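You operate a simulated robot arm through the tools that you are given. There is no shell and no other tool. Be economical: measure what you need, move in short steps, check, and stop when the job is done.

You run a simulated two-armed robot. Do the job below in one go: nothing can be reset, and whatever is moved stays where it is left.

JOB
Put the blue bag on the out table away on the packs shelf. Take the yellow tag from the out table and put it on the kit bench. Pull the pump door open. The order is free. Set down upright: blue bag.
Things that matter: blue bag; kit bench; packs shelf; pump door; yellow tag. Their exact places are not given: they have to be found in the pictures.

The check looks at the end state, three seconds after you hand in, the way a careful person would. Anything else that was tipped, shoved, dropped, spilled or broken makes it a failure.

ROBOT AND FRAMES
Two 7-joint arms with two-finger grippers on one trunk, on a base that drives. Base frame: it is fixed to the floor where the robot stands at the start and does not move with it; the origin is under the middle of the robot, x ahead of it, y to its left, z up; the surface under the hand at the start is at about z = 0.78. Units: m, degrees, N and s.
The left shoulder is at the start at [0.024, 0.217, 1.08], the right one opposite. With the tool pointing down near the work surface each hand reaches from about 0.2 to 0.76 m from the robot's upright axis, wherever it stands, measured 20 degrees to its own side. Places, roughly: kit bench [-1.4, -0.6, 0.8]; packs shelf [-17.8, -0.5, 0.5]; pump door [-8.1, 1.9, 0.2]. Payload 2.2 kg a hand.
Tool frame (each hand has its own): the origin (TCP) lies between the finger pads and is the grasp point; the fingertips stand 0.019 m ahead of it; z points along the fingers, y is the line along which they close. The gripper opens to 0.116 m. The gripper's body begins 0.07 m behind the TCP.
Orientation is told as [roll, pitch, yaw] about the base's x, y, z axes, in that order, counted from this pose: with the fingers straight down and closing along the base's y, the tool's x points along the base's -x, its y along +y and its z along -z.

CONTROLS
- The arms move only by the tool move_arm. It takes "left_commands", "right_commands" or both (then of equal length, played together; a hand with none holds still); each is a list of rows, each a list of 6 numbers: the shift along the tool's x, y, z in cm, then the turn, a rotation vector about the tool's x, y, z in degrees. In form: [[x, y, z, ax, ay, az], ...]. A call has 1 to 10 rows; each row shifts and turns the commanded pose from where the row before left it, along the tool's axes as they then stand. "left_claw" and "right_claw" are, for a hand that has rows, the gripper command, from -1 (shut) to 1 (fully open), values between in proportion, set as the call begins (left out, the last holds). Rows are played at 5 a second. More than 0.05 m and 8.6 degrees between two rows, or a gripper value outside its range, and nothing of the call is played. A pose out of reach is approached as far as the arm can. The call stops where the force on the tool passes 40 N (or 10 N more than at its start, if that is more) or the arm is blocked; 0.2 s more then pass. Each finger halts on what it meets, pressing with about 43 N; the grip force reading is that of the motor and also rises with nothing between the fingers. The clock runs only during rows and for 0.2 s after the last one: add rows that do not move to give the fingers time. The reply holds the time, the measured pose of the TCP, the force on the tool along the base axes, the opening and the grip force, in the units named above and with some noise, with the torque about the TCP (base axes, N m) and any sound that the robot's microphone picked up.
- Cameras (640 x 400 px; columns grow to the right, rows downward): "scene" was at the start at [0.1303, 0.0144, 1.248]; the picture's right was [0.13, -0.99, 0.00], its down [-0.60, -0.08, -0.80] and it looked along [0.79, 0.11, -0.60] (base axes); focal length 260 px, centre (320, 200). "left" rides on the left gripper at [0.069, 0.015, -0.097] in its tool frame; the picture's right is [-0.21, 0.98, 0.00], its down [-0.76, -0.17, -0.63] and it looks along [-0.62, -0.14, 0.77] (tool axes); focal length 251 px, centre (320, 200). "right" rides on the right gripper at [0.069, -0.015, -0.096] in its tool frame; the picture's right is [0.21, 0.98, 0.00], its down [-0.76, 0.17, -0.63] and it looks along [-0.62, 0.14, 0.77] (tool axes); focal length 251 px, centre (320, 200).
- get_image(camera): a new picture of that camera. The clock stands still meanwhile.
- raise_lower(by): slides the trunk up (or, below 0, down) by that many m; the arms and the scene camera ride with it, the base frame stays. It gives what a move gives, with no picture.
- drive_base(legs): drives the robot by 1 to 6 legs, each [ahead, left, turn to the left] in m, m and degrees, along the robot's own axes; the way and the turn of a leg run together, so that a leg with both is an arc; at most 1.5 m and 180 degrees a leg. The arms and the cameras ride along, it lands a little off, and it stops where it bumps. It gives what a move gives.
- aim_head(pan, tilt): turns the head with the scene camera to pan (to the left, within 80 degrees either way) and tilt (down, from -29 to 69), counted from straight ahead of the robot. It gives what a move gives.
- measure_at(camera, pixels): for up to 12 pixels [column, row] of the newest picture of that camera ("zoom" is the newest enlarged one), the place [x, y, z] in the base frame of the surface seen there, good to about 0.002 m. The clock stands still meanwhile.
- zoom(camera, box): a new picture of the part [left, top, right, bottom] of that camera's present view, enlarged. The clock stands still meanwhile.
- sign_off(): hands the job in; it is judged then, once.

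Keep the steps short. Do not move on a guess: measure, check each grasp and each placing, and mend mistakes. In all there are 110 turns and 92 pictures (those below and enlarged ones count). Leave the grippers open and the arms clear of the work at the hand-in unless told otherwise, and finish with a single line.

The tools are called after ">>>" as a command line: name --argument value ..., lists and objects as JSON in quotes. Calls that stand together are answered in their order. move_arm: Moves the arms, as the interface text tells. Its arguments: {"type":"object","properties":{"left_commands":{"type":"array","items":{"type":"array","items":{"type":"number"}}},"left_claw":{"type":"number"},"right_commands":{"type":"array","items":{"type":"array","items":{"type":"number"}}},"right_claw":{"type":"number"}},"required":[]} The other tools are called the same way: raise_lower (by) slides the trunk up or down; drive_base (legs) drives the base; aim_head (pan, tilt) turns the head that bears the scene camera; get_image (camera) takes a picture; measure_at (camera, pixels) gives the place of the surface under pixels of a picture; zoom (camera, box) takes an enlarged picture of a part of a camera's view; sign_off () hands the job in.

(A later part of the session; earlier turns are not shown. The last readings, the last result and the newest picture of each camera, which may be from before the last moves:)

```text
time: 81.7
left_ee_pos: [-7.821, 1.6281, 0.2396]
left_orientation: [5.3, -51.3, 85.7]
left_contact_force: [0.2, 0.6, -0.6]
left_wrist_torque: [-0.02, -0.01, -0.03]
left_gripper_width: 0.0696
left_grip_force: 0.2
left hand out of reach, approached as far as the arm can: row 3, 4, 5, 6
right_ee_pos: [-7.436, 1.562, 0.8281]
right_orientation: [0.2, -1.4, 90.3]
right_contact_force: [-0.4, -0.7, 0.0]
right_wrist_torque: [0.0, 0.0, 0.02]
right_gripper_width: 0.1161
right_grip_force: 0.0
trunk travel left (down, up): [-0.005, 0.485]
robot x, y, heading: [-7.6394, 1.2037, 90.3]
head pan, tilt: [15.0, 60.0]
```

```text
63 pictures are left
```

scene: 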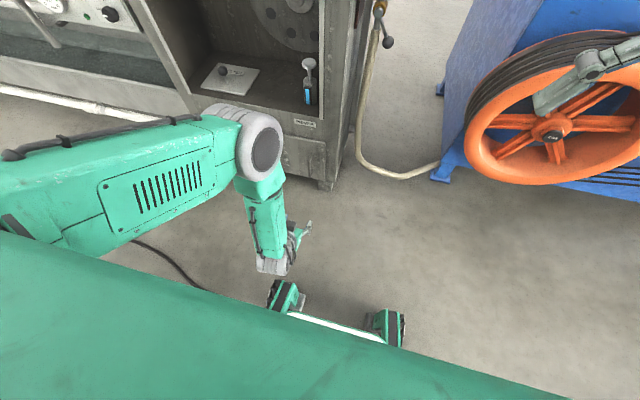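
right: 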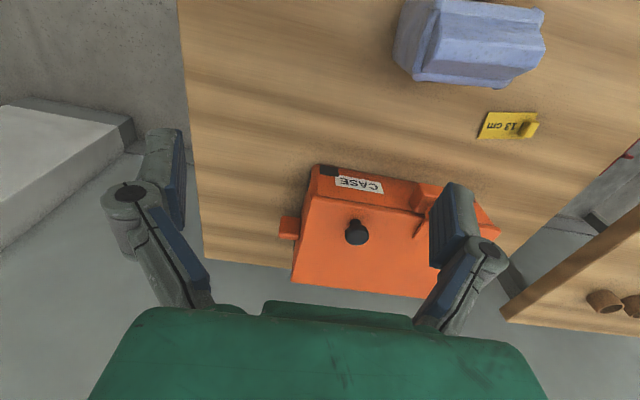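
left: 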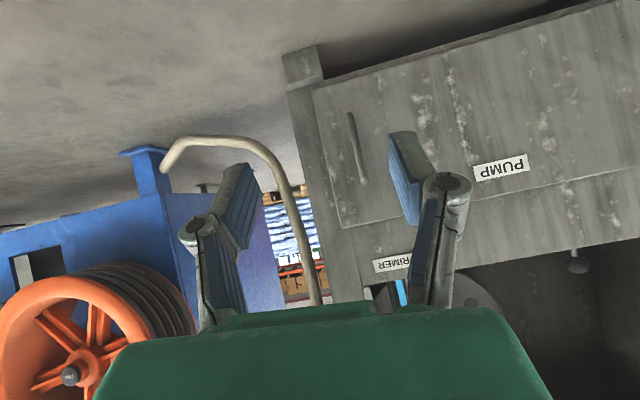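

The handle is visible at (356,148). I enlarge and measure it.

>>> zoom --camera "left" --box '[310, 90, 410, 200]'

>>> measure_at --camera "left" --pixels '[[349, 117], [352, 130], [355, 145], [358, 160], [361, 178], [340, 150], [372, 150], [320, 110], [340, 222]]'

```text
3.64 times, centred on (360, 145) of left
```

zoom: 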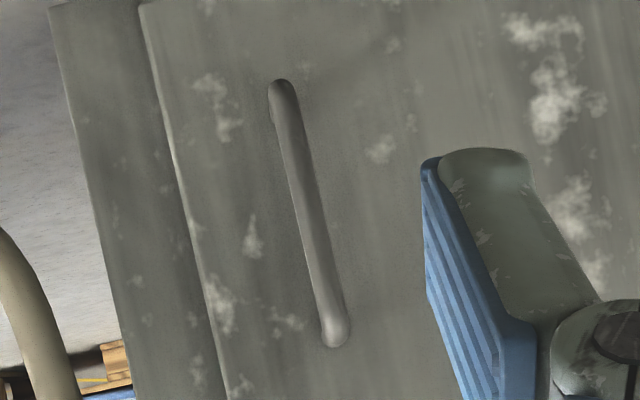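

```text
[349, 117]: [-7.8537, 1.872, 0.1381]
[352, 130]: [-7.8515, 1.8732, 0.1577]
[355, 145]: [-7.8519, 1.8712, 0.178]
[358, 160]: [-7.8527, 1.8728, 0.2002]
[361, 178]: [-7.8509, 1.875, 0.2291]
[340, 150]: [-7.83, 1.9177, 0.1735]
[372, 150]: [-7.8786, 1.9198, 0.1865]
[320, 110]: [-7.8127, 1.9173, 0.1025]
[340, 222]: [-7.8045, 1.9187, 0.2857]
```

Handle: x −7.852, front y 1.872, z 0.13–0.235, standing about 4.5 cm off the door. I move to the pre-grasp at y≈1.80.

>>> move_arm --left_commands '[[-1.57, 0.7, 4.25, 0, 0, 0], [-1.57, 0.7, 4.25, 0, 0, 0], [-1.57, 0.7, 4.25, 0, 0, 0], [-1.57, 0.7, 4.25, 0, 0, 0], [0, 0, 0, 0, 0, 0]]'

>>> get_image --camera "left"

```text
time: 82.9
left_ee_pos: [-7.8519, 1.8015, 0.1823]
left_orientation: [4.3, -51.2, 86.1]
left_contact_force: [-0.2, -0.4, 0.4]
left_wrist_torque: [0.0, 0.0, 0.0]
left_gripper_width: 0.0694
left_grip_force: 0.0
right_ee_pos: [-7.4355, 1.5625, 0.8291]
right_orientation: [-0.1, -1.2, 90.3]
right_contact_force: [0.2, -0.1, -0.8]
right_wrist_torque: [0.0, -0.01, 0.01]
right_gripper_width: 0.1161
right_grip_force: 0.0
trunk travel left (down, up): [-0.005, 0.485]
robot x, y, heading: [-7.6378, 1.2027, 90.1]
head pan, tilt: [15.0, 60.0]
```

```text
61 pictures are left
```

left: 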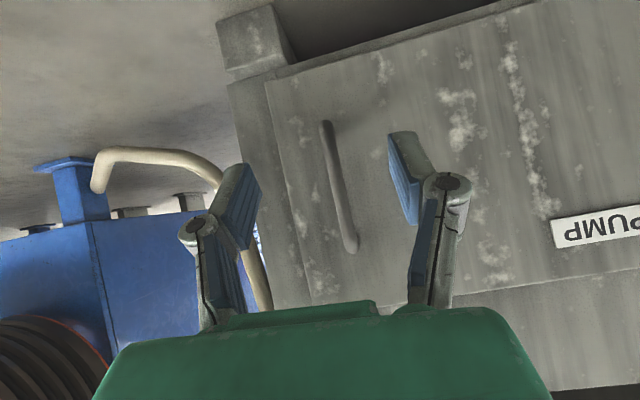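

The bar lies between the fingers' lines. I advance 7.5 cm straight along y.

>>> move_arm --left_commands '[[-1.2, 0, 1.5, 0, 0, 0], [-1.2, 0, 1.5, 0, 0, 0], [-1.2, 0, 1.5, 0, 0, 0], [-1.1, 0, 1.4, 0, 0, 0], [0, 0, 0, 0, 0, 0]]'

>>> get_image --camera "left"

```text
time: 84.1
left_ee_pos: [-7.8356, 1.8456, 0.2068]
left_orientation: [4.4, -51.2, 86.1]
left_contact_force: [0.3, -0.4, -1.0]
left_wrist_torque: [0.0, 0.03, 0.04]
left_gripper_width: 0.0696
left_grip_force: 0.0
left hand out of reach, approached as far as the arm can: row 2, 3, 4
right_ee_pos: [-7.4372, 1.563, 0.829]
right_orientation: [0.1, -1.2, 90.3]
right_contact_force: [-0.4, -0.2, -0.5]
right_wrist_torque: [0.04, 0.02, 0.01]
right_gripper_width: 0.116
right_grip_force: 0.1
trunk travel left (down, up): [-0.005, 0.485]
robot x, y, heading: [-7.6361, 1.2015, 90.3]
head pan, tilt: [15.0, 60.0]
```

```text
60 pictures are left
```

left: 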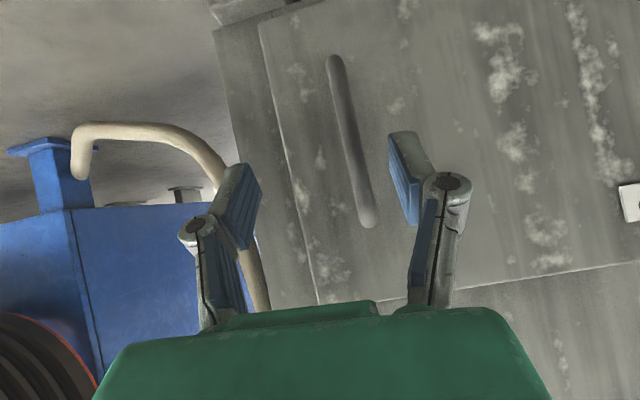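

The arm is at its reach limit, 3 cm short. I draw the hand back 10 cm and drive 10 cm closer.

>>> move_arm --left_commands '[[2.8, 0.5, -2.1, 0, 0, 0], [2.8, 0.5, -2.1, 0, 0, 0], [2.7, 0.45, -2.0, 0, 0, 0], [0, 0, 0, 0, 0, 0]]'

>>> drive_base --legs '[[0.1, 0, 0]]'

>>> get_image --camera "left"

```text
time: 85.1
left_ee_pos: [-7.8525, 1.7453, 0.1803]
left_orientation: [4.9, -51.3, 86.0]
left_contact_force: [0.7, 0.6, -0.6]
left_wrist_torque: [0.03, 0.03, 0.0]
left_gripper_width: 0.0694
left_grip_force: 0.1
right_ee_pos: [-7.4361, 1.5614, 0.8293]
right_orientation: [0.1, -1.4, 90.3]
right_contact_force: [-1.0, -0.1, 0.2]
right_wrist_torque: [-0.02, 0.01, 0.01]
right_gripper_width: 0.1161
right_grip_force: 0.0
trunk travel left (down, up): [-0.005, 0.485]
robot x, y, heading: [-7.6369, 1.2047, 90.4]
head pan, tilt: [15.0, 60.0]
```

```text
time: 86.2
left_ee_pos: [-7.8539, 1.8446, 0.1797]
left_orientation: [4.7, -51.3, 86.0]
left_contact_force: [0.2, 0.7, -0.4]
left_wrist_torque: [0.02, 0.01, -0.01]
left_gripper_width: 0.0695
left_grip_force: 0.0
right_ee_pos: [-7.438, 1.6638, 0.829]
right_orientation: [0.1, -1.2, 90.4]
right_contact_force: [0.5, 0.9, -0.4]
right_wrist_torque: [0.0, -0.02, -0.03]
right_gripper_width: 0.1159
right_grip_force: 0.1
trunk travel left (down, up): [-0.005, 0.485]
robot x, y, heading: [-7.6406, 1.3006, 90.4]
head pan, tilt: [15.0, 60.0]
```

```text
59 pictures are left
```

left: 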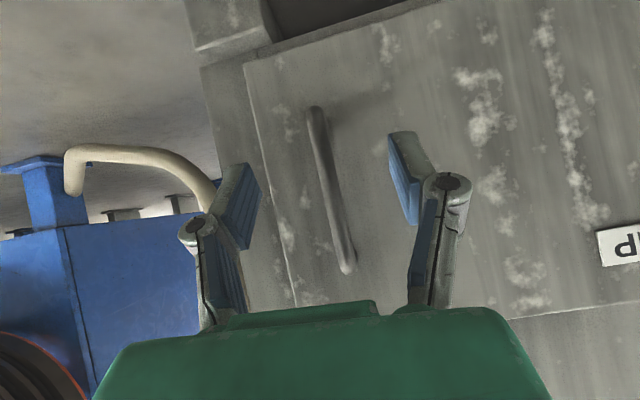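

Now x, z are right and y is 1.845. I advance the last 3 cm.

>>> move_arm --left_commands '[[-1.0, 0, 1.2, 0, 0, 0], [-0.9, 0, 1.2, 0, 0, 0], [0, 0, 0, 0, 0, 0]]'

>>> move_arm --left_commands '[[0, 0, 0, 0, 0, 0], [0, 0, 0, 0, 0, 0], [0, 0, 0, 0, 0, 0], [0, 0, 0, 0, 0, 0]]' --left_claw -1

>>> get_image --camera "left"

```text
time: 87.0
left_ee_pos: [-7.8537, 1.8743, 0.1816]
left_orientation: [4.8, -51.5, 85.9]
left_contact_force: [0.2, 0.1, 0.6]
left_wrist_torque: [-0.01, 0.01, -0.03]
left_gripper_width: 0.0697
left_grip_force: 0.0
right_ee_pos: [-7.4374, 1.6595, 0.8296]
right_orientation: [0.1, -1.5, 90.3]
right_contact_force: [0.0, 0.5, -0.5]
right_wrist_torque: [0.01, -0.02, 0.03]
right_gripper_width: 0.1157
right_grip_force: 0.0
trunk travel left (down, up): [-0.005, 0.485]
robot x, y, heading: [-7.6389, 1.3024, 90.3]
head pan, tilt: [15.0, 60.0]
```

```text
time: 88.0
left_ee_pos: [-7.8558, 1.8749, 0.1806]
left_orientation: [4.9, -51.6, 86.1]
left_contact_force: [-13.5, 2.4, 0.5]
left_wrist_torque: [-0.04, 0.1, -0.17]
left_gripper_width: 0.0
left_grip_force: 28.4
right_ee_pos: [-7.438, 1.6612, 0.8293]
right_orientation: [0.0, -1.4, 90.4]
right_contact_force: [-0.1, -0.6, 0.0]
right_wrist_torque: [-0.02, -0.02, -0.02]
right_gripper_width: 0.1159
right_grip_force: 0.1
trunk travel left (down, up): [-0.005, 0.485]
robot x, y, heading: [-7.6354, 1.3026, 90.5]
head pan, tilt: [15.0, 60.0]
```

```text
58 pictures are left
```

left: 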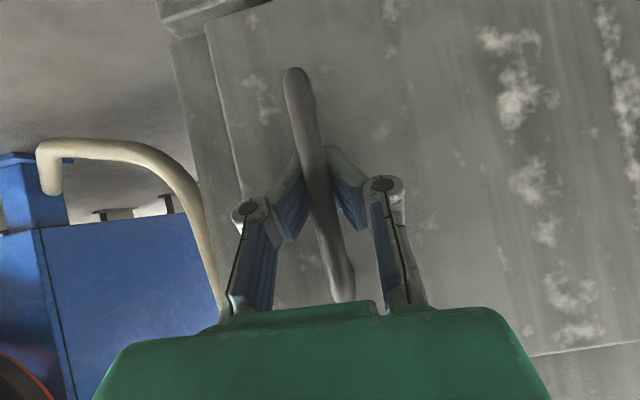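

Reported width is 0.0 but the bar seems to be between the fingers. I enlarge to see.

>>> zoom --camera "left" --box '[220, 60, 420, 310]'

```text
1.60 times, centred on (320, 185) of left
```

zoom: 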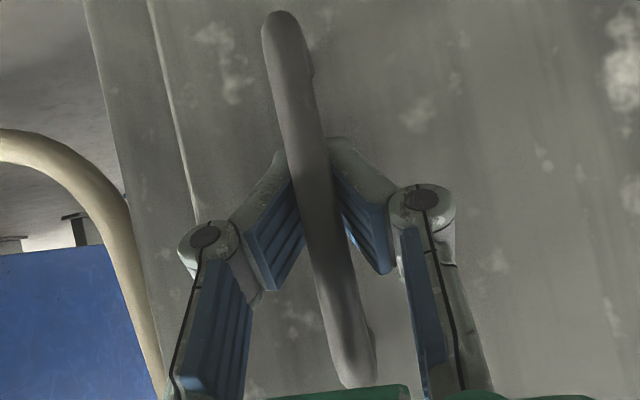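

The tips meet behind the bar, so it is hooked. I pull 5 cm gently and read the force.

>>> move_arm --left_commands '[[0.6, 0, -0.8, 0, 0, 0], [0.6, 0, -0.8, 0, 0, 0], [0.6, 0.1, -0.8, 0, 0, 0], [0.6, 0.2, -0.8, 0, 0, 0], [0.6, 0.2, -0.8, 0, 0, 0], [0, 0, 0, 0, 0, 0]]'

>>> get_image --camera "left"

```text
time: 89.4
left_ee_pos: [-7.8639, 1.8269, 0.1835]
left_orientation: [6.5, -51.5, 85.5]
left_contact_force: [-5.4, 1.0, -1.8]
left_wrist_torque: [0.03, -0.03, -0.09]
left_gripper_width: 0.0
left_grip_force: 28.8
left hand out of reach, approached as far as the arm can: row 5
right_ee_pos: [-7.437, 1.6579, 0.8308]
right_orientation: [0.2, -1.6, 90.3]
right_contact_force: [0.9, 0.0, -1.0]
right_wrist_torque: [0.05, 0.02, 0.06]
right_gripper_width: 0.116
right_grip_force: 0.1
trunk travel left (down, up): [-0.005, 0.485]
robot x, y, heading: [-7.6377, 1.3, 90.4]
head pan, tilt: [15.0, 60.0]
stopped in row 6 (left hand): the force on the tool passed its limit at 40 N (the readings are from after the stop); the commanded pose is now the measured one
```

```text
56 pictures are left
```

left: 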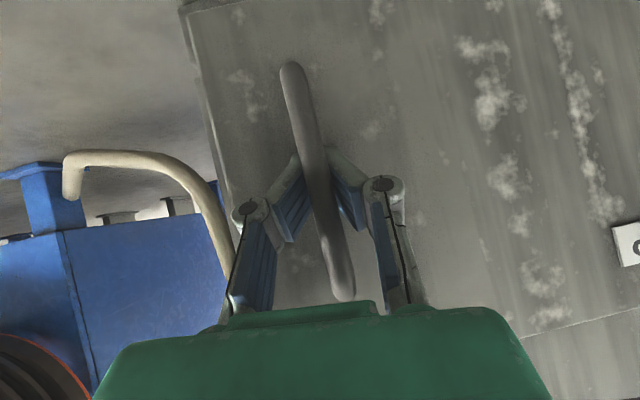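

The door is moving (about 6° open). The 40 N stop came as the arm neared its limits, so I pull by driving the base back along the arc instead.

>>> drive_base --legs '[[-0.05, 0.014, 0], [-0.05, 0.02, 0], [-0.05, 0.025, 0]]'

>>> get_image --camera "left"

```text
time: 91.4
left_ee_pos: [-7.9175, 1.698, 0.1888]
left_orientation: [8.2, -52.3, 84.7]
left_contact_force: [-5.1, 4.0, 2.6]
left_wrist_torque: [0.05, 0.12, -0.07]
left_gripper_width: 0.0001
left_grip_force: 28.7
right_ee_pos: [-7.4775, 1.5214, 0.8297]
right_orientation: [0.7, -1.8, 90.4]
right_contact_force: [-0.5, -0.2, 0.7]
right_wrist_torque: [-0.02, 0.03, 0.03]
right_gripper_width: 0.1158
right_grip_force: 0.1
trunk travel left (down, up): [-0.005, 0.485]
robot x, y, heading: [-7.6827, 1.1717, 90.4]
head pan, tilt: [15.0, 60.0]
stopped in leg 3: the force on the tool passed its limit at 62 N (the readings are from after the stop); the commanded pose is now the measured one
```

```text
55 pictures are left
```

left: 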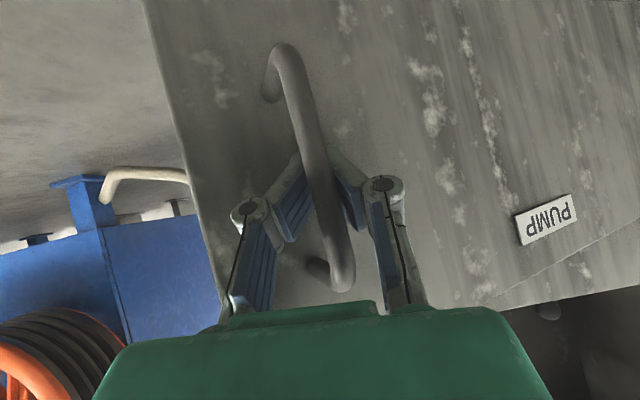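

About 24° open now. I loosen the fingers slightly (tips still caging the bar) to reduce binding and continue along the arc.

>>> move_arm --left_commands '[[0, 0, 0, 0, 0, 0], [0, 0, 0, 0, 0, 0]]' --left_claw -0.93

>>> drive_base --legs '[[-0.04, 0.024, 0], [-0.04, 0.028, 0], [-0.035, 0.032, 0]]'

>>> get_image --camera "left"

```text
time: 92.0
left_ee_pos: [-7.9187, 1.6969, 0.1876]
left_orientation: [7.6, -51.9, 85.2]
left_contact_force: [-0.4, 0.3, 0.7]
left_wrist_torque: [-0.01, 0.02, 0.01]
left_gripper_width: 0.0039
left_grip_force: 0.1
right_ee_pos: [-7.48, 1.5219, 0.8314]
right_orientation: [0.5, -1.7, 90.4]
right_contact_force: [-0.8, 0.0, 0.9]
right_wrist_torque: [0.0, 0.01, -0.01]
right_gripper_width: 0.1161
right_grip_force: 0.0
trunk travel left (down, up): [-0.005, 0.485]
robot x, y, heading: [-7.6887, 1.1703, 90.2]
head pan, tilt: [15.0, 60.0]
```

```text
time: 94.6
left_ee_pos: [-8.0111, 1.5841, 0.191]
left_orientation: [8.5, -52.4, 85.0]
left_contact_force: [-8.6, 11.4, -15.3]
left_wrist_torque: [0.06, -0.07, -0.05]
left_gripper_width: 0.0058
left_grip_force: 29.6
right_ee_pos: [-7.5639, 1.4036, 0.8271]
right_orientation: [0.5, -0.9, 90.4]
right_contact_force: [0.2, 0.4, 0.1]
right_wrist_torque: [0.0, 0.0, 0.0]
right_gripper_width: 0.1161
right_grip_force: 0.0
trunk travel left (down, up): [-0.005, 0.485]
robot x, y, heading: [-7.7711, 1.059, 90.6]
head pan, tilt: [15.0, 60.0]
stopped in leg 3: the force on the tool passed its limit at 44 N (the readings are from after the stop); the commanded pose is now the measured one
```

```text
54 pictures are left
```

left: 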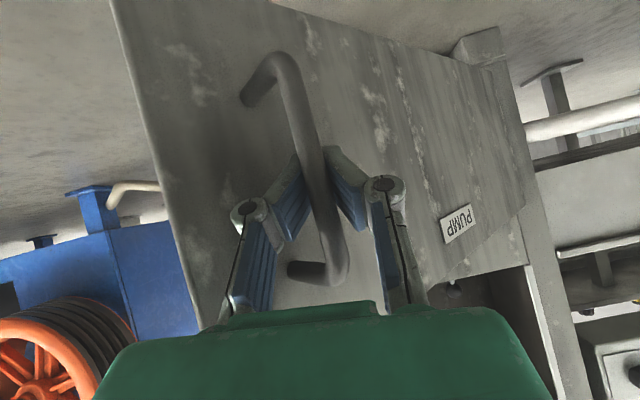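

About 43° open. I loosen again and go another ~15° the same way.

>>> move_arm --left_commands '[[0, 0, 0, 0, 0, 0]]' --left_claw -0.93

>>> drive_base --legs '[[-0.026, 0.034, 0], [-0.024, 0.036, 0], [-0.02, 0.038, 0]]'

>>> get_image --camera "left"

```text
time: 95.0
left_ee_pos: [-8.0096, 1.5846, 0.1897]
left_orientation: [8.5, -52.5, 85.0]
left_contact_force: [-14.5, 16.2, -18.4]
left_wrist_torque: [0.0, 0.15, -0.13]
left_gripper_width: 0.0061
left_grip_force: 28.6
right_ee_pos: [-7.5631, 1.4046, 0.8271]
right_orientation: [0.5, -1.0, 90.4]
right_contact_force: [0.6, -0.4, -0.1]
right_wrist_torque: [0.0, -0.03, 0.01]
right_gripper_width: 0.1161
right_grip_force: 0.0
trunk travel left (down, up): [-0.005, 0.485]
robot x, y, heading: [-7.7691, 1.0553, 90.4]
head pan, tilt: [15.0, 60.0]
```

```text
time: 95.8
left_ee_pos: [-8.0168, 1.5797, 0.1989]
left_orientation: [10.0, -53.3, 83.9]
left_contact_force: [-5.6, 6.9, -2.5]
left_wrist_torque: [0.0, 0.11, -0.02]
left_gripper_width: 0.0061
left_grip_force: 28.8
right_ee_pos: [-7.5601, 1.3908, 0.8218]
right_orientation: [1.3, -0.5, 90.4]
right_contact_force: [1.2, -0.1, 0.4]
right_wrist_torque: [-0.02, 0.06, -0.02]
right_gripper_width: 0.1159
right_grip_force: 0.0
trunk travel left (down, up): [-0.005, 0.485]
robot x, y, heading: [-7.7725, 1.0496, 90.5]
head pan, tilt: [15.0, 60.0]
stopped in leg 1: the force on the tool passed its limit at 66 N (the readings are from after the stop); the commanded pose is now the measured one
```

```text
53 pictures are left
```

left: 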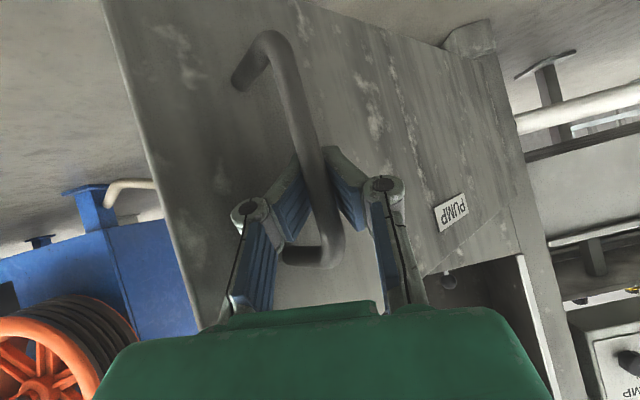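

The tips now bind against the door at about 44°. I release, back the hand off, and will push the door on from its inner side.

>>> move_arm --left_commands '[[0, 0, 0, 0, 0, 0], [0, 0, 0, 0, 0, 0], [0, 0, 0, 0, 0, 0], [0, 0, -2.5, 0, 0, 0], [0, 0, -2.5, 0, 0, 0], [0, 0, -2.5, 0, 0, 0], [0, 0, -2.5, 0, 0, 0]]' --left_claw 0.2

>>> get_image --camera "left"

>>> get_image --camera "scene"

```text
time: 97.3
left_ee_pos: [-8.0067, 1.4989, 0.2559]
left_orientation: [10.2, -53.0, 84.1]
left_contact_force: [0.1, 0.7, 0.6]
left_wrist_torque: [0.0, 0.02, -0.01]
left_gripper_width: 0.0699
left_grip_force: 0.0
left hand out of reach, approached as far as the arm can: row 7
right_ee_pos: [-7.5663, 1.3911, 0.8232]
right_orientation: [0.9, -0.5, 90.4]
right_contact_force: [0.7, -0.2, -1.4]
right_wrist_torque: [0.0, -0.02, 0.04]
right_gripper_width: 0.116
right_grip_force: 0.0
trunk travel left (down, up): [-0.005, 0.485]
robot x, y, heading: [-7.7767, 1.0486, 90.5]
head pan, tilt: [15.0, 60.0]
```

```text
52 pictures are left
```

left: 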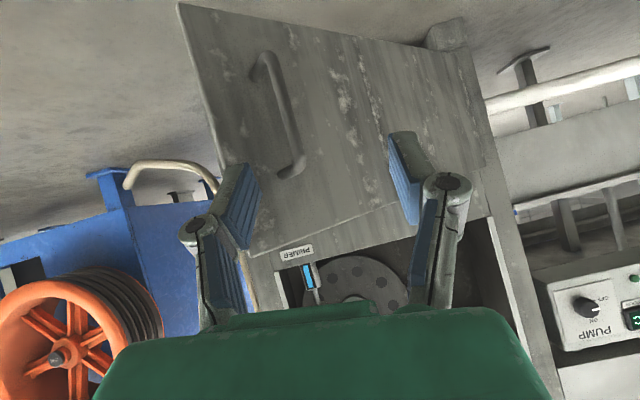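

```text
51 pictures are left
```

scene: 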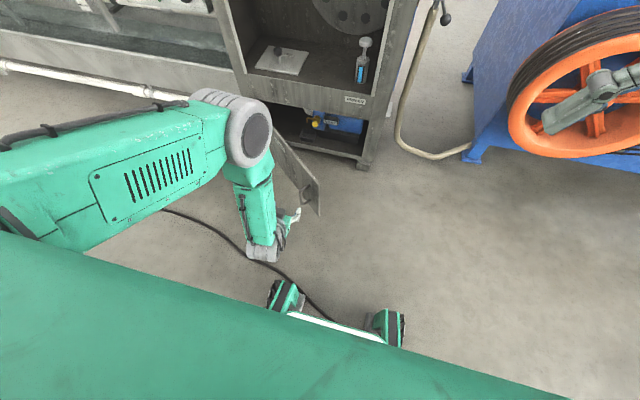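

The door stands about 50° open. I move right past its free edge and then ahead, so the closed hand is on the inner side.

>>> drive_base --legs '[[0, -0.22, 0]]'

>>> move_arm --left_commands '[[1.9, 0, 1.4, 0, 0, 0], [1.9, 0, 1.4, 0, 0, 0], [0, 0, 0, 0, 0, 0]]' --left_claw -1

>>> get_image --camera "left"

>>> get_image --camera "scene"

```text
time: 99.0
left_ee_pos: [-7.7948, 1.501, 0.2529]
left_orientation: [9.1, -53.0, 84.9]
left_contact_force: [-1.6, 0.2, 0.0]
left_wrist_torque: [0.01, -0.05, -0.02]
left_gripper_width: 0.0695
left_grip_force: 0.0
right_ee_pos: [-7.3613, 1.3926, 0.8261]
right_orientation: [0.1, -0.6, 90.6]
right_contact_force: [-1.1, -0.1, 0.0]
right_wrist_torque: [-0.03, -0.04, 0.02]
right_gripper_width: 0.1158
right_grip_force: 0.1
trunk travel left (down, up): [-0.005, 0.485]
robot x, y, heading: [-7.5637, 1.0529, 90.4]
head pan, tilt: [15.0, 60.0]
```

```text
time: 99.8
left_ee_pos: [-7.799, 1.4999, 0.2083]
left_orientation: [10.0, -53.1, 84.1]
left_contact_force: [0.2, 0.3, -0.1]
left_wrist_torque: [-0.01, -0.02, -0.03]
left_gripper_width: 0.0
left_grip_force: 28.6
right_ee_pos: [-7.3581, 1.3903, 0.824]
right_orientation: [0.3, -0.4, 90.6]
right_contact_force: [0.1, -0.2, 1.1]
right_wrist_torque: [0.05, -0.09, 0.01]
right_gripper_width: 0.116
right_grip_force: 0.1
trunk travel left (down, up): [-0.005, 0.485]
robot x, y, heading: [-7.5643, 1.0497, 90.2]
head pan, tilt: [15.0, 60.0]
```

```text
50 pictures are left
```

left: 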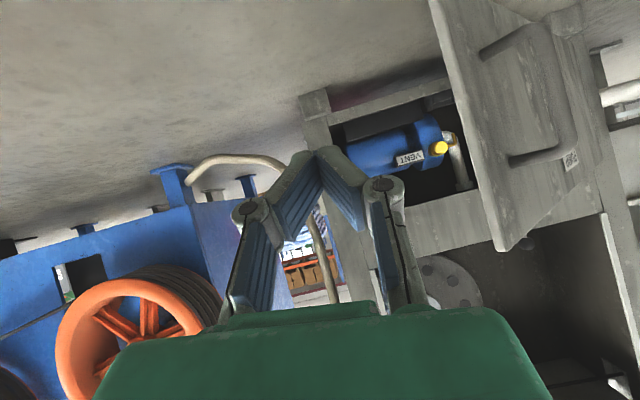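

```text
49 pictures are left
```

scene: 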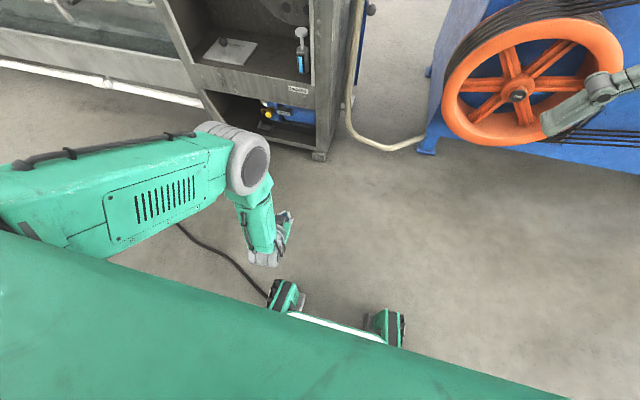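

The pump is visible inside. Before driving ahead I check where the orange wheel and the door edge are.

>>> measure_at --camera "scene" --pixels '[[515, 98], [450, 110], [575, 30], [425, 150], [380, 148]]'

>>> measure_at --camera "left" --pixels '[[440, 30], [470, 120], [500, 235], [335, 180], [440, 150]]'

```text
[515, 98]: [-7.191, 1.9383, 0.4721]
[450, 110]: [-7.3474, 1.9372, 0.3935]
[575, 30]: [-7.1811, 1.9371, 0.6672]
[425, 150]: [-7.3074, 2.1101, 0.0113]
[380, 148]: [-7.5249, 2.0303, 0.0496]
```

```text
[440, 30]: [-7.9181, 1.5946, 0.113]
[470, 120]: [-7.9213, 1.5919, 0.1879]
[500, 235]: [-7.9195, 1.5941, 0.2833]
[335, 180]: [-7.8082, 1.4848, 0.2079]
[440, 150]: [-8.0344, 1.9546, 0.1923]
```

The way is clear: door edge at (−7.92, 1.593), wheel at y 1.94. I go ahead 0.17, then diagonally left and back to push the door.

>>> drive_base --legs '[[0.17, 0, 0], [-0.02, 0.15, 0]]'

>>> get_image --camera "left"

```text
time: 102.3
left_ee_pos: [-7.9497, 1.6524, 0.2108]
left_orientation: [10.7, -53.1, 83.5]
left_contact_force: [0.2, -0.7, -0.8]
left_wrist_torque: [-0.02, 0.02, -0.02]
left_gripper_width: 0.0
left_grip_force: 28.4
right_ee_pos: [-7.5037, 1.5428, 0.8223]
right_orientation: [0.9, -0.5, 90.6]
right_contact_force: [-0.1, -0.2, 0.3]
right_wrist_torque: [0.01, 0.0, 0.01]
right_gripper_width: 0.1157
right_grip_force: 0.2
trunk travel left (down, up): [-0.005, 0.485]
robot x, y, heading: [-7.7168, 1.2034, 90.2]
head pan, tilt: [15.0, 60.0]
```

```text
48 pictures are left
```

left: 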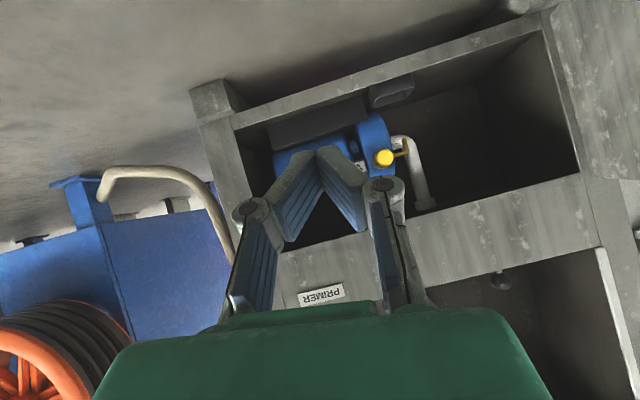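

The door no longer blocks this view. It seems to have swung. I look with the scene camera.

>>> get_image --camera "scene"

```text
47 pictures are left
```

scene: 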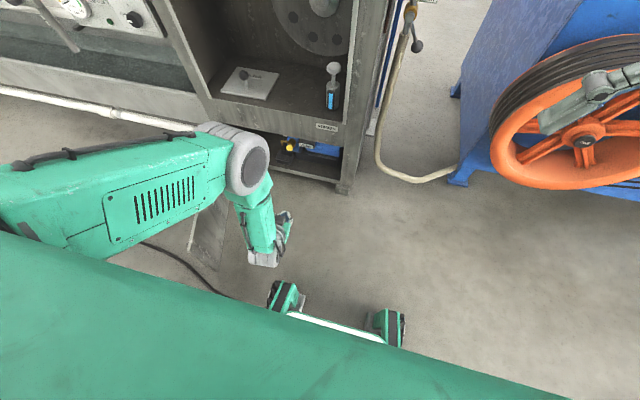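

The door is visible at (210,240), well open. I measure its angle.

>>> measure_at --camera "scene" --pixels '[[192, 240], [210, 240], [225, 215], [205, 255], [195, 225], [222, 240]]'

>>> zoom --camera "scene" --box '[150, 180, 270, 290]'

```text
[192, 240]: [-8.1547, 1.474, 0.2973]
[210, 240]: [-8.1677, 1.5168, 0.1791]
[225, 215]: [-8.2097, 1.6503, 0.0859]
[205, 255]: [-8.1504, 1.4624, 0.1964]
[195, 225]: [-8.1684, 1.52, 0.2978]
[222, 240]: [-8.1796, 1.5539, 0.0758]
```

```text
3.64 times, centred on (210, 235) of scene
```

zoom: 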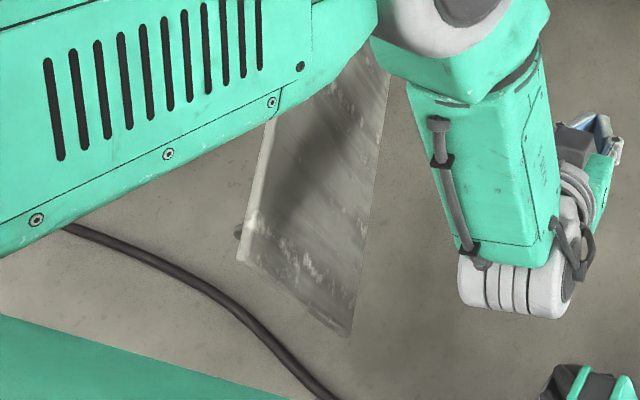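

The door is about 71° open. I nudge it a little further with the hand, moving left and slightly back.

>>> drive_base --legs '[[-0.08, 0.12, 0], [0, 0.11, 0]]'

>>> get_image --camera "scene"

```text
time: 104.4
left_ee_pos: [-8.1678, 1.5685, 0.2118]
left_orientation: [11.4, -53.0, 83.0]
left_contact_force: [1.2, -1.0, -1.2]
left_wrist_torque: [0.07, 0.05, 0.03]
left_gripper_width: 0.0
left_grip_force: 29.0
right_ee_pos: [-7.716, 1.4587, 0.8189]
right_orientation: [1.6, -0.3, 90.5]
right_contact_force: [-0.4, -1.0, 0.7]
right_wrist_torque: [0.08, 0.06, 0.0]
right_gripper_width: 0.1162
right_grip_force: 0.1
trunk travel left (down, up): [-0.005, 0.485]
robot x, y, heading: [-7.9369, 1.1227, 90.6]
head pan, tilt: [15.0, 60.0]
```

```text
45 pictures are left
```

scene: 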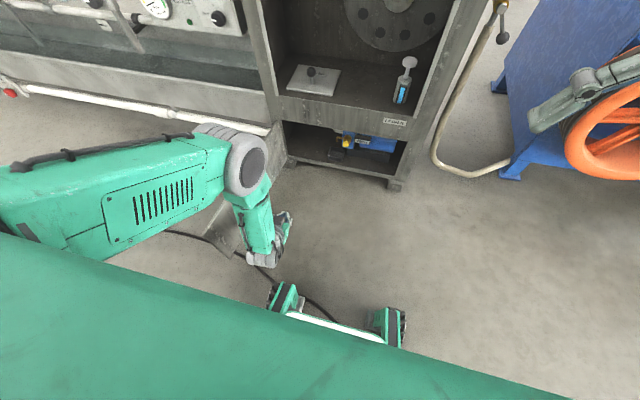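

The door now stands around 90° or more. I back straight out, raise the trunk and turn to face the far end of the aisle.

>>> drive_base --legs '[[-0.4, 0, 0]]'

>>> raise_lower --by 0.22

>>> get_image --camera "scene"

>>> move_arm --left_commands '[[-3.9, 0, -3.0, 0, 0, 0], [-3.9, 0, -3.0, 0, 0, 0], [-3.9, 0, -3.0, 0, 0, 0], [-3.9, 0, -3.0, 0, 0, 0], [-3.9, 0, -3.0, 0, 0, 0], [-3.9, 0, -3.0, 0, 0, 0], [-3.9, 0, -3.0, 0, 0, 0], [-3.9, 0, -3.0, 0, 0, 0]]'

```text
time: 106.9
left_ee_pos: [-8.1766, 1.1696, 0.2059]
left_orientation: [7.8, -53.4, 85.9]
left_contact_force: [-0.9, 0.3, -0.6]
left_wrist_torque: [0.01, -0.03, -0.03]
left_gripper_width: 0.0005
left_grip_force: 28.7
right_ee_pos: [-7.7512, 1.0563, 0.8271]
right_orientation: [-0.7, -0.1, 90.5]
right_contact_force: [-1.0, -0.8, -0.2]
right_wrist_torque: [0.01, -0.1, 0.0]
right_gripper_width: 0.1161
right_grip_force: 0.0
trunk travel left (down, up): [-0.005, 0.485]
robot x, y, heading: [-7.9363, 0.7213, 90.4]
head pan, tilt: [15.0, 60.0]
```

```text
time: 109.3
left_ee_pos: [-8.1762, 1.1699, 0.4267]
left_orientation: [8.6, -53.5, 85.2]
left_contact_force: [-0.5, 0.2, -0.7]
left_wrist_torque: [0.0, 0.0, -0.01]
left_gripper_width: 0.0
left_grip_force: 28.3
right_ee_pos: [-7.7444, 1.0559, 1.0435]
right_orientation: [-0.2, 0.1, 90.4]
right_contact_force: [-0.3, 0.7, -0.1]
right_wrist_torque: [0.01, -0.05, -0.01]
right_gripper_width: 0.1163
right_grip_force: 0.1
trunk travel left (down, up): [-0.225, 0.265]
robot x, y, heading: [-7.94, 0.7203, 90.2]
head pan, tilt: [15.0, 60.0]
```

```text
44 pictures are left
```

scene: 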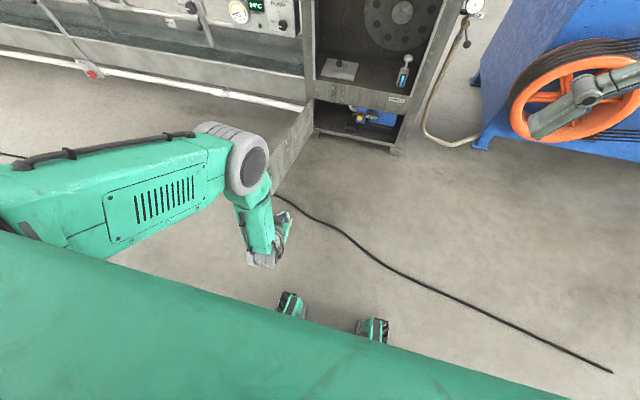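

```text
time: 111.1
left_ee_pos: [-8.1328, 1.161, 0.8213]
left_orientation: [9.0, -53.5, 84.6]
left_contact_force: [1.2, -0.6, -1.1]
left_wrist_torque: [-0.01, -0.02, 0.01]
left_gripper_width: 0.0
left_grip_force: 28.5
left hand out of reach, approached as far as the arm can: row 1
right_ee_pos: [-7.7395, 1.0545, 1.0434]
right_orientation: [-0.1, 0.1, 90.5]
right_contact_force: [-0.3, -0.3, 0.1]
right_wrist_torque: [0.02, -0.01, 0.0]
right_gripper_width: 0.1159
right_grip_force: 0.0
trunk travel left (down, up): [-0.225, 0.265]
robot x, y, heading: [-7.9369, 0.7224, 90.4]
head pan, tilt: [15.0, 60.0]
```

The door stands open, about square to the cabinet. I turn left to face down the aisle and look for the packs shelf.

>>> drive_base --legs '[[0, 0, 90]]'

>>> aim_head --pan 0 --tilt 5

>>> get_image --camera "scene"

>>> zoom --camera "scene" --box '[230, 150, 330, 230]'

```text
time: 115.3
left_ee_pos: [-8.3754, 0.5266, 0.8199]
left_orientation: [9.0, -53.3, 175.1]
left_contact_force: [-0.6, -0.2, 0.0]
left_wrist_torque: [0.0, -0.02, 0.01]
left_gripper_width: 0.0
left_grip_force: 28.4
right_ee_pos: [-8.2719, 0.9192, 1.0424]
right_orientation: [0.0, 0.2, -179.2]
right_contact_force: [0.5, -0.2, -0.5]
right_wrist_torque: [0.02, -0.02, 0.0]
right_gripper_width: 0.116
right_grip_force: 0.1
trunk travel left (down, up): [-0.225, 0.265]
robot x, y, heading: [-7.9405, 0.7204, -179.4]
head pan, tilt: [15.0, 60.0]
```

```text
time: 116.5
left_ee_pos: [-8.3743, 0.5263, 0.8199]
left_orientation: [9.1, -53.5, 175.1]
left_contact_force: [0.1, 1.3, 0.4]
left_wrist_torque: [0.01, 0.01, -0.03]
left_gripper_width: 0.0
left_grip_force: 28.7
right_ee_pos: [-8.2686, 0.9193, 1.0411]
right_orientation: [0.0, 0.5, -179.3]
right_contact_force: [0.1, -0.6, 0.3]
right_wrist_torque: [0.01, 0.02, -0.03]
right_gripper_width: 0.1159
right_grip_force: 0.1
trunk travel left (down, up): [-0.225, 0.265]
robot x, y, heading: [-7.9415, 0.7227, -179.4]
head pan, tilt: [0.0, 5.0]
```

```text
43 pictures are left
```

scene: 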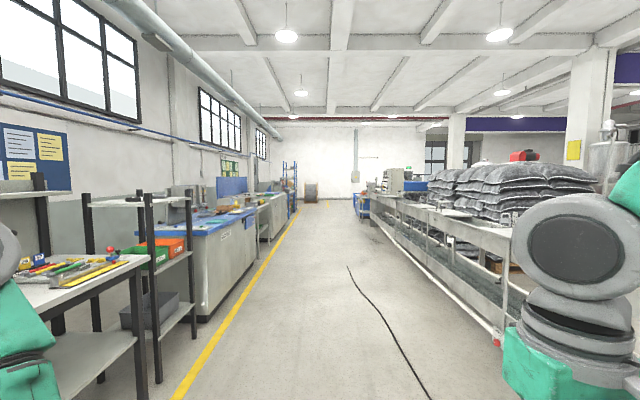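

```text
5.00 times, centred on (280, 190) of scene
```

zoom: 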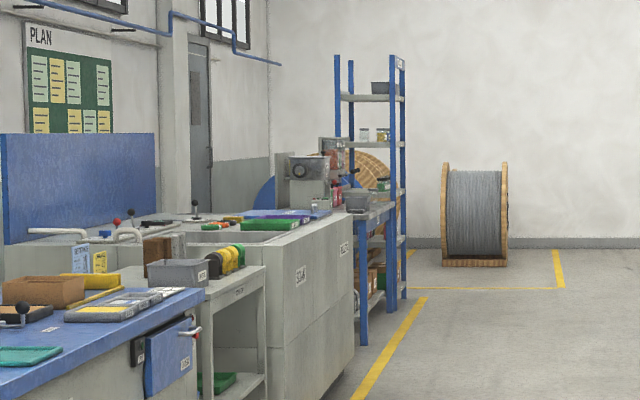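

The blue rack at the far end on the left (zoom (370,150)) should be the packs shelf, with open bays that need a tilted approach. The left hand is already tilted, so it suits the bag. I drive back in reverse along the aisle.

>>> drive_base --legs '[[-1.5, 0, 0], [-1.5, 0, 0], [-1.5, 0, 0], [-1.5, 0, 0], [-1.0, 0.1, 0]]'

>>> drive_base --legs '[[0, 0, -179]]'

>>> aim_head --pan 0 --tilt 30

>>> get_image --camera "scene"

```text
time: 149.9
left_ee_pos: [-1.3713, 0.4153, 0.8212]
left_orientation: [9.1, -53.5, 174.4]
left_contact_force: [0.6, 0.6, -0.4]
left_wrist_torque: [0.03, 0.0, -0.01]
left_gripper_width: 0.0
left_grip_force: 28.5
right_ee_pos: [-1.2636, 0.8068, 1.0417]
right_orientation: [-0.1, 0.4, -180.0]
right_contact_force: [-0.1, 0.0, 0.1]
right_wrist_torque: [0.0, -0.02, 0.0]
right_gripper_width: 0.1162
right_grip_force: 0.0
trunk travel left (down, up): [-0.225, 0.265]
robot x, y, heading: [-0.9389, 0.6027, 179.9]
head pan, tilt: [0.0, 5.0]
```

```text
time: 157.6
left_ee_pos: [-0.4974, 0.7991, 0.8216]
left_orientation: [9.0, -53.7, -5.4]
left_contact_force: [0.3, -0.4, 0.4]
left_wrist_torque: [-0.03, -0.02, -0.03]
left_gripper_width: 0.0
left_grip_force: 28.7
right_ee_pos: [-0.6065, 0.4066, 1.0398]
right_orientation: [-0.1, 0.7, 0.1]
right_contact_force: [0.2, -0.1, -0.1]
right_wrist_torque: [0.01, -0.01, 0.02]
right_gripper_width: 0.1158
right_grip_force: 0.1
trunk travel left (down, up): [-0.225, 0.265]
robot x, y, heading: [-0.9334, 0.6086, -0.2]
head pan, tilt: [0.0, 5.0]
```

```text
time: 158.5
left_ee_pos: [-0.5005, 0.7992, 0.8222]
left_orientation: [9.1, -53.8, -5.4]
left_contact_force: [0.2, -0.6, -0.5]
left_wrist_torque: [0.01, -0.04, -0.03]
left_gripper_width: 0.0
left_grip_force: 28.7
right_ee_pos: [-0.6087, 0.4074, 1.0387]
right_orientation: [-0.1, 1.0, 0.2]
right_contact_force: [-0.1, 0.4, 0.3]
right_wrist_torque: [-0.01, -0.02, -0.02]
right_gripper_width: 0.1159
right_grip_force: 0.1
trunk travel left (down, up): [-0.225, 0.265]
robot x, y, heading: [-0.9307, 0.6072, 0.1]
head pan, tilt: [0.0, 30.0]
```

```text
41 pictures are left
```

scene: 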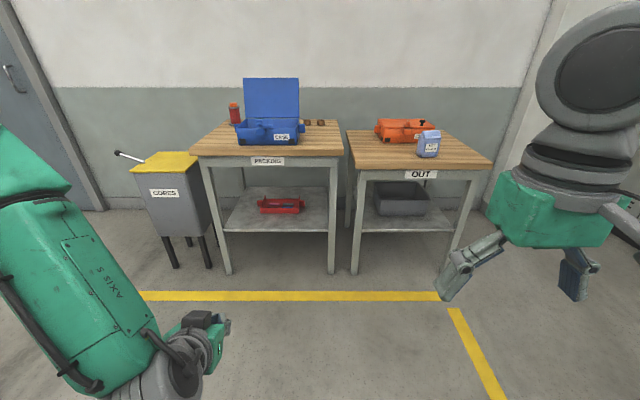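

Both tables are in view. I correct the left hand's roll and yaw to match the bag (approach heading +7°), raise it, open it and drive to about (−0.15, −0.14).

>>> move_arm --left_commands '[[0, 0, 0, -1.2, 1.8, -7.6], [-3.5, 0, -2.55, 0, 0, 0], [-3.5, 0, -2.55, 0, 0, 0], [-3.5, 0, -2.55, 0, 0, 0], [0, 0, 0, 0, 0, 0]]' --left_claw 1

>>> drive_base --legs '[[0.78, -0.745, 0]]'

>>> aim_head --pan 5 --tilt 40

>>> get_image --camera "scene"

>>> get_image --camera "left"

```text
time: 159.7
left_ee_pos: [-0.4955, 0.8003, 0.9503]
left_orientation: [-0.1, -52.5, 7.5]
left_contact_force: [-0.1, 0.5, 0.1]
left_wrist_torque: [0.01, 0.02, 0.01]
left_gripper_width: 0.1161
left_grip_force: 0.0
right_ee_pos: [-0.608, 0.4073, 1.0384]
right_orientation: [-0.2, 1.0, 0.2]
right_contact_force: [0.0, 0.4, -0.3]
right_wrist_torque: [-0.04, 0.05, -0.03]
right_gripper_width: 0.116
right_grip_force: 0.1
trunk travel left (down, up): [-0.225, 0.265]
robot x, y, heading: [-0.9353, 0.6066, -0.0]
head pan, tilt: [0.0, 30.0]
```

```text
time: 165.2
left_ee_pos: [0.2766, 0.0742, 0.9498]
left_orientation: [-0.4, -52.5, 8.5]
left_contact_force: [0.4, 0.8, 0.2]
left_wrist_torque: [0.01, -0.01, -0.03]
left_gripper_width: 0.1161
left_grip_force: 0.0
right_ee_pos: [0.1683, -0.3203, 1.0399]
right_orientation: [-0.4, 0.9, 1.0]
right_contact_force: [0.2, -0.6, -0.8]
right_wrist_torque: [0.0, -0.03, 0.02]
right_gripper_width: 0.1158
right_grip_force: 0.0
trunk travel left (down, up): [-0.225, 0.265]
robot x, y, heading: [-0.1606, -0.1304, 0.5]
head pan, tilt: [0.0, 30.0]
```

```text
time: 165.9
left_ee_pos: [0.274, 0.0721, 0.9525]
left_orientation: [-0.2, -52.7, 8.4]
left_contact_force: [0.3, -0.4, 0.5]
left_wrist_torque: [0.02, 0.03, -0.01]
left_gripper_width: 0.1159
left_grip_force: 0.0
right_ee_pos: [0.167, -0.3223, 1.0381]
right_orientation: [-0.3, 1.2, 1.0]
right_contact_force: [-0.5, 0.6, -0.6]
right_wrist_torque: [-0.04, -0.01, 0.02]
right_gripper_width: 0.1164
right_grip_force: 0.0
trunk travel left (down, up): [-0.225, 0.265]
robot x, y, heading: [-0.1632, -0.125, 1.1]
head pan, tilt: [5.0, 40.0]
```

```text
40 pictures are left
```

scene: 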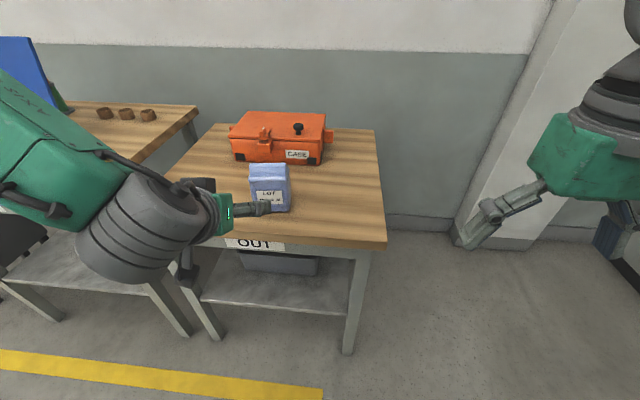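

```text
39 pictures are left
```

left: 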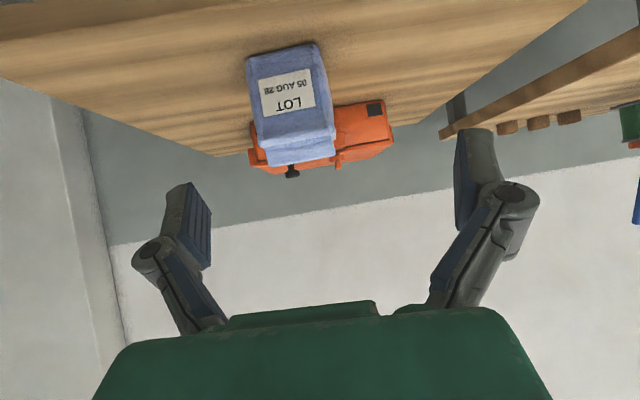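

I measure the bag's front face from this view.

>>> measure_at --camera "left" --pixels '[[252, 65], [318, 50], [255, 90], [325, 75], [262, 125], [330, 110], [290, 100], [290, 60], [265, 140], [332, 125]]'

```text
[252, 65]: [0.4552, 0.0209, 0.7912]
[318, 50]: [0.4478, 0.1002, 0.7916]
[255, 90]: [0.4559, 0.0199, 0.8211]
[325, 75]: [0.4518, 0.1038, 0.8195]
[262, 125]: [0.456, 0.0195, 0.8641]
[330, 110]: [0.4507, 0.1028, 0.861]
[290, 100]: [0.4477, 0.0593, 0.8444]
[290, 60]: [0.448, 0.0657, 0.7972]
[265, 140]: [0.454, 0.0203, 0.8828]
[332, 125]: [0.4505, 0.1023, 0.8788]
```

Bag front spans y 0.018–0.104 at x≈0.453, and its yaw is about 5–6°. I turn the hand by −2.5° and move to the pre-grasp in front of it, TCP at about (0.36, 0.052, 0.845).

>>> move_arm --left_commands '[[0, 0, 0, 2.0, 0, 1.5], [1.14, -0.97, 4.38, 0, 0, 0], [1.14, -0.97, 4.38, 0, 0, 0], [1.14, -0.97, 4.38, 0, 0, 0], [0, 0, 0, 0, 0, 0]]'

>>> get_image --camera "left"

```text
time: 167.1
left_ee_pos: [0.3631, 0.049, 0.8432]
left_orientation: [-0.1, -52.8, 5.8]
left_contact_force: [-0.2, -0.4, 0.0]
left_wrist_torque: [0.0, -0.04, 0.02]
left_gripper_width: 0.1162
left_grip_force: 0.1
left hand out of reach, approached as far as the arm can: row 1
right_ee_pos: [0.1663, -0.3242, 1.0369]
right_orientation: [-0.1, 1.2, 1.0]
right_contact_force: [-0.4, 0.9, -0.2]
right_wrist_torque: [0.0, -0.02, -0.02]
right_gripper_width: 0.1159
right_grip_force: 0.0
trunk travel left (down, up): [-0.225, 0.265]
robot x, y, heading: [-0.1616, -0.1314, 0.9]
head pan, tilt: [5.0, 40.0]
```

```text
38 pictures are left
```

left: 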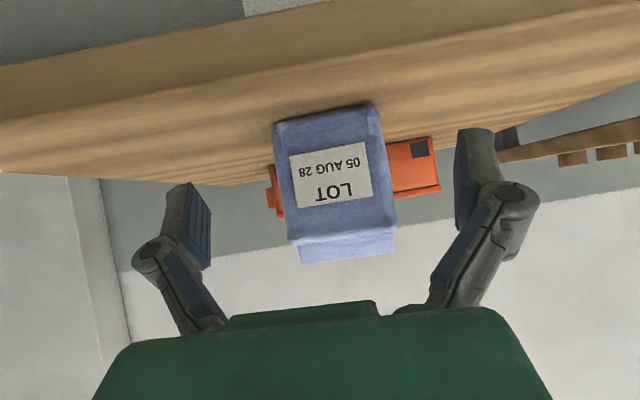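

The bag is centred between the fingers. I advance 11.5 cm horizontally along its axis.

>>> move_arm --left_commands '[[-1.75, 0.08, 2.29, 0, 0, 0], [-1.75, 0.08, 2.29, 0, 0, 0], [-1.75, 0.08, 2.29, 0, 0, 0], [-1.75, 0.08, 2.29, 0, 0, 0], [0, 0, 0, 0, 0, 0]]'

>>> get_image --camera "left"

>>> get_image --camera "scene"

```text
time: 168.3
left_ee_pos: [0.4784, 0.063, 0.8436]
left_orientation: [-0.1, -52.6, 5.7]
left_contact_force: [0.0, 0.1, 0.2]
left_wrist_torque: [0.02, 0.01, -0.01]
left_gripper_width: 0.116
left_grip_force: 0.1
right_ee_pos: [0.1668, -0.3246, 1.0372]
right_orientation: [-0.2, 1.3, 1.0]
right_contact_force: [0.7, 0.3, -0.4]
right_wrist_torque: [-0.01, 0.0, -0.02]
right_gripper_width: 0.1158
right_grip_force: 0.1
trunk travel left (down, up): [-0.225, 0.265]
robot x, y, heading: [-0.1581, -0.131, 0.9]
head pan, tilt: [5.0, 40.0]
```

```text
37 pictures are left
```

left: 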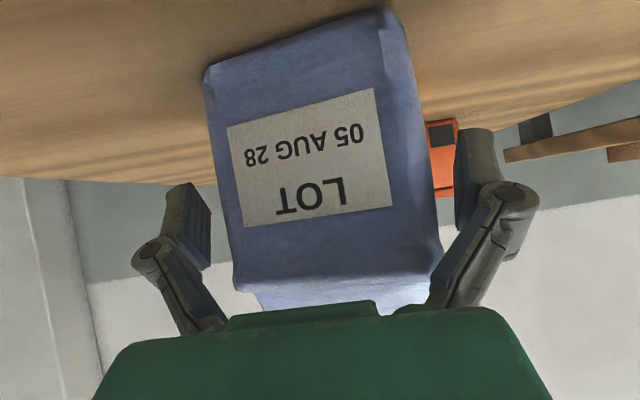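

```text
36 pictures are left
```

scene: 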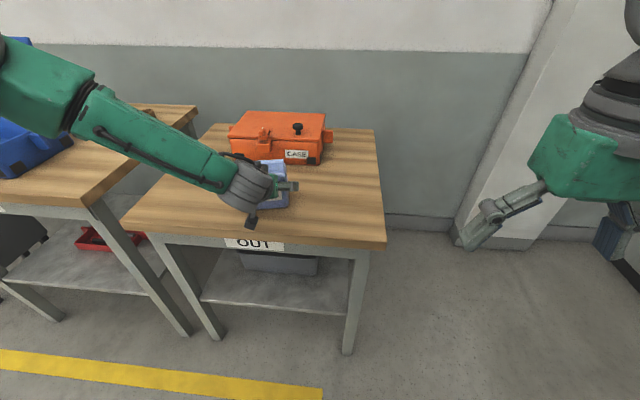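

The bag is straddled without contact. I close, then lift 3 cm as a test.

>>> move_arm --left_commands '[[0, 0, 0, 0, 0, 0], [0, 0, 0, 0, 0, 0], [0, 0, 0, 0, 0, 0], [-0.8, 0, -0.6, 0, 0, 0], [-1.6, 0, -1.2, 0, 0, 0], [0, 0, 0, 0, 0, 0]]' --left_claw -1

>>> get_image --camera "left"

```text
time: 169.7
left_ee_pos: [0.4806, 0.0639, 0.8725]
left_orientation: [0.0, -52.7, 5.8]
left_contact_force: [0.5, 0.5, -4.3]
left_wrist_torque: [-0.01, 0.07, -0.02]
left_gripper_width: 0.0999
left_grip_force: 43.1
right_ee_pos: [0.1684, -0.3234, 1.0357]
right_orientation: [-0.1, 1.4, 1.0]
right_contact_force: [0.0, 0.6, 0.3]
right_wrist_torque: [0.01, -0.02, -0.01]
right_gripper_width: 0.116
right_grip_force: 0.0
trunk travel left (down, up): [-0.225, 0.265]
robot x, y, heading: [-0.1601, -0.1278, 1.0]
head pan, tilt: [5.0, 40.0]
```

```text
35 pictures are left
```

left: 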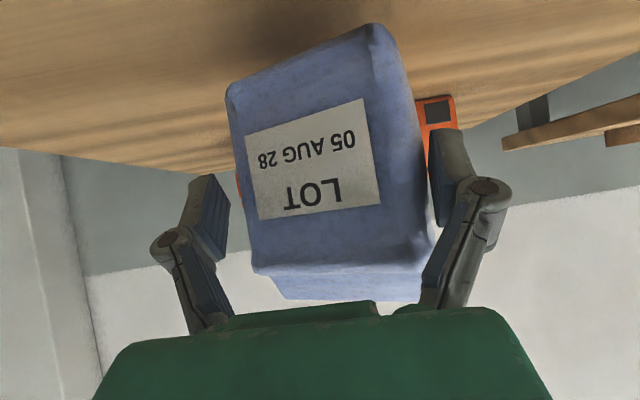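

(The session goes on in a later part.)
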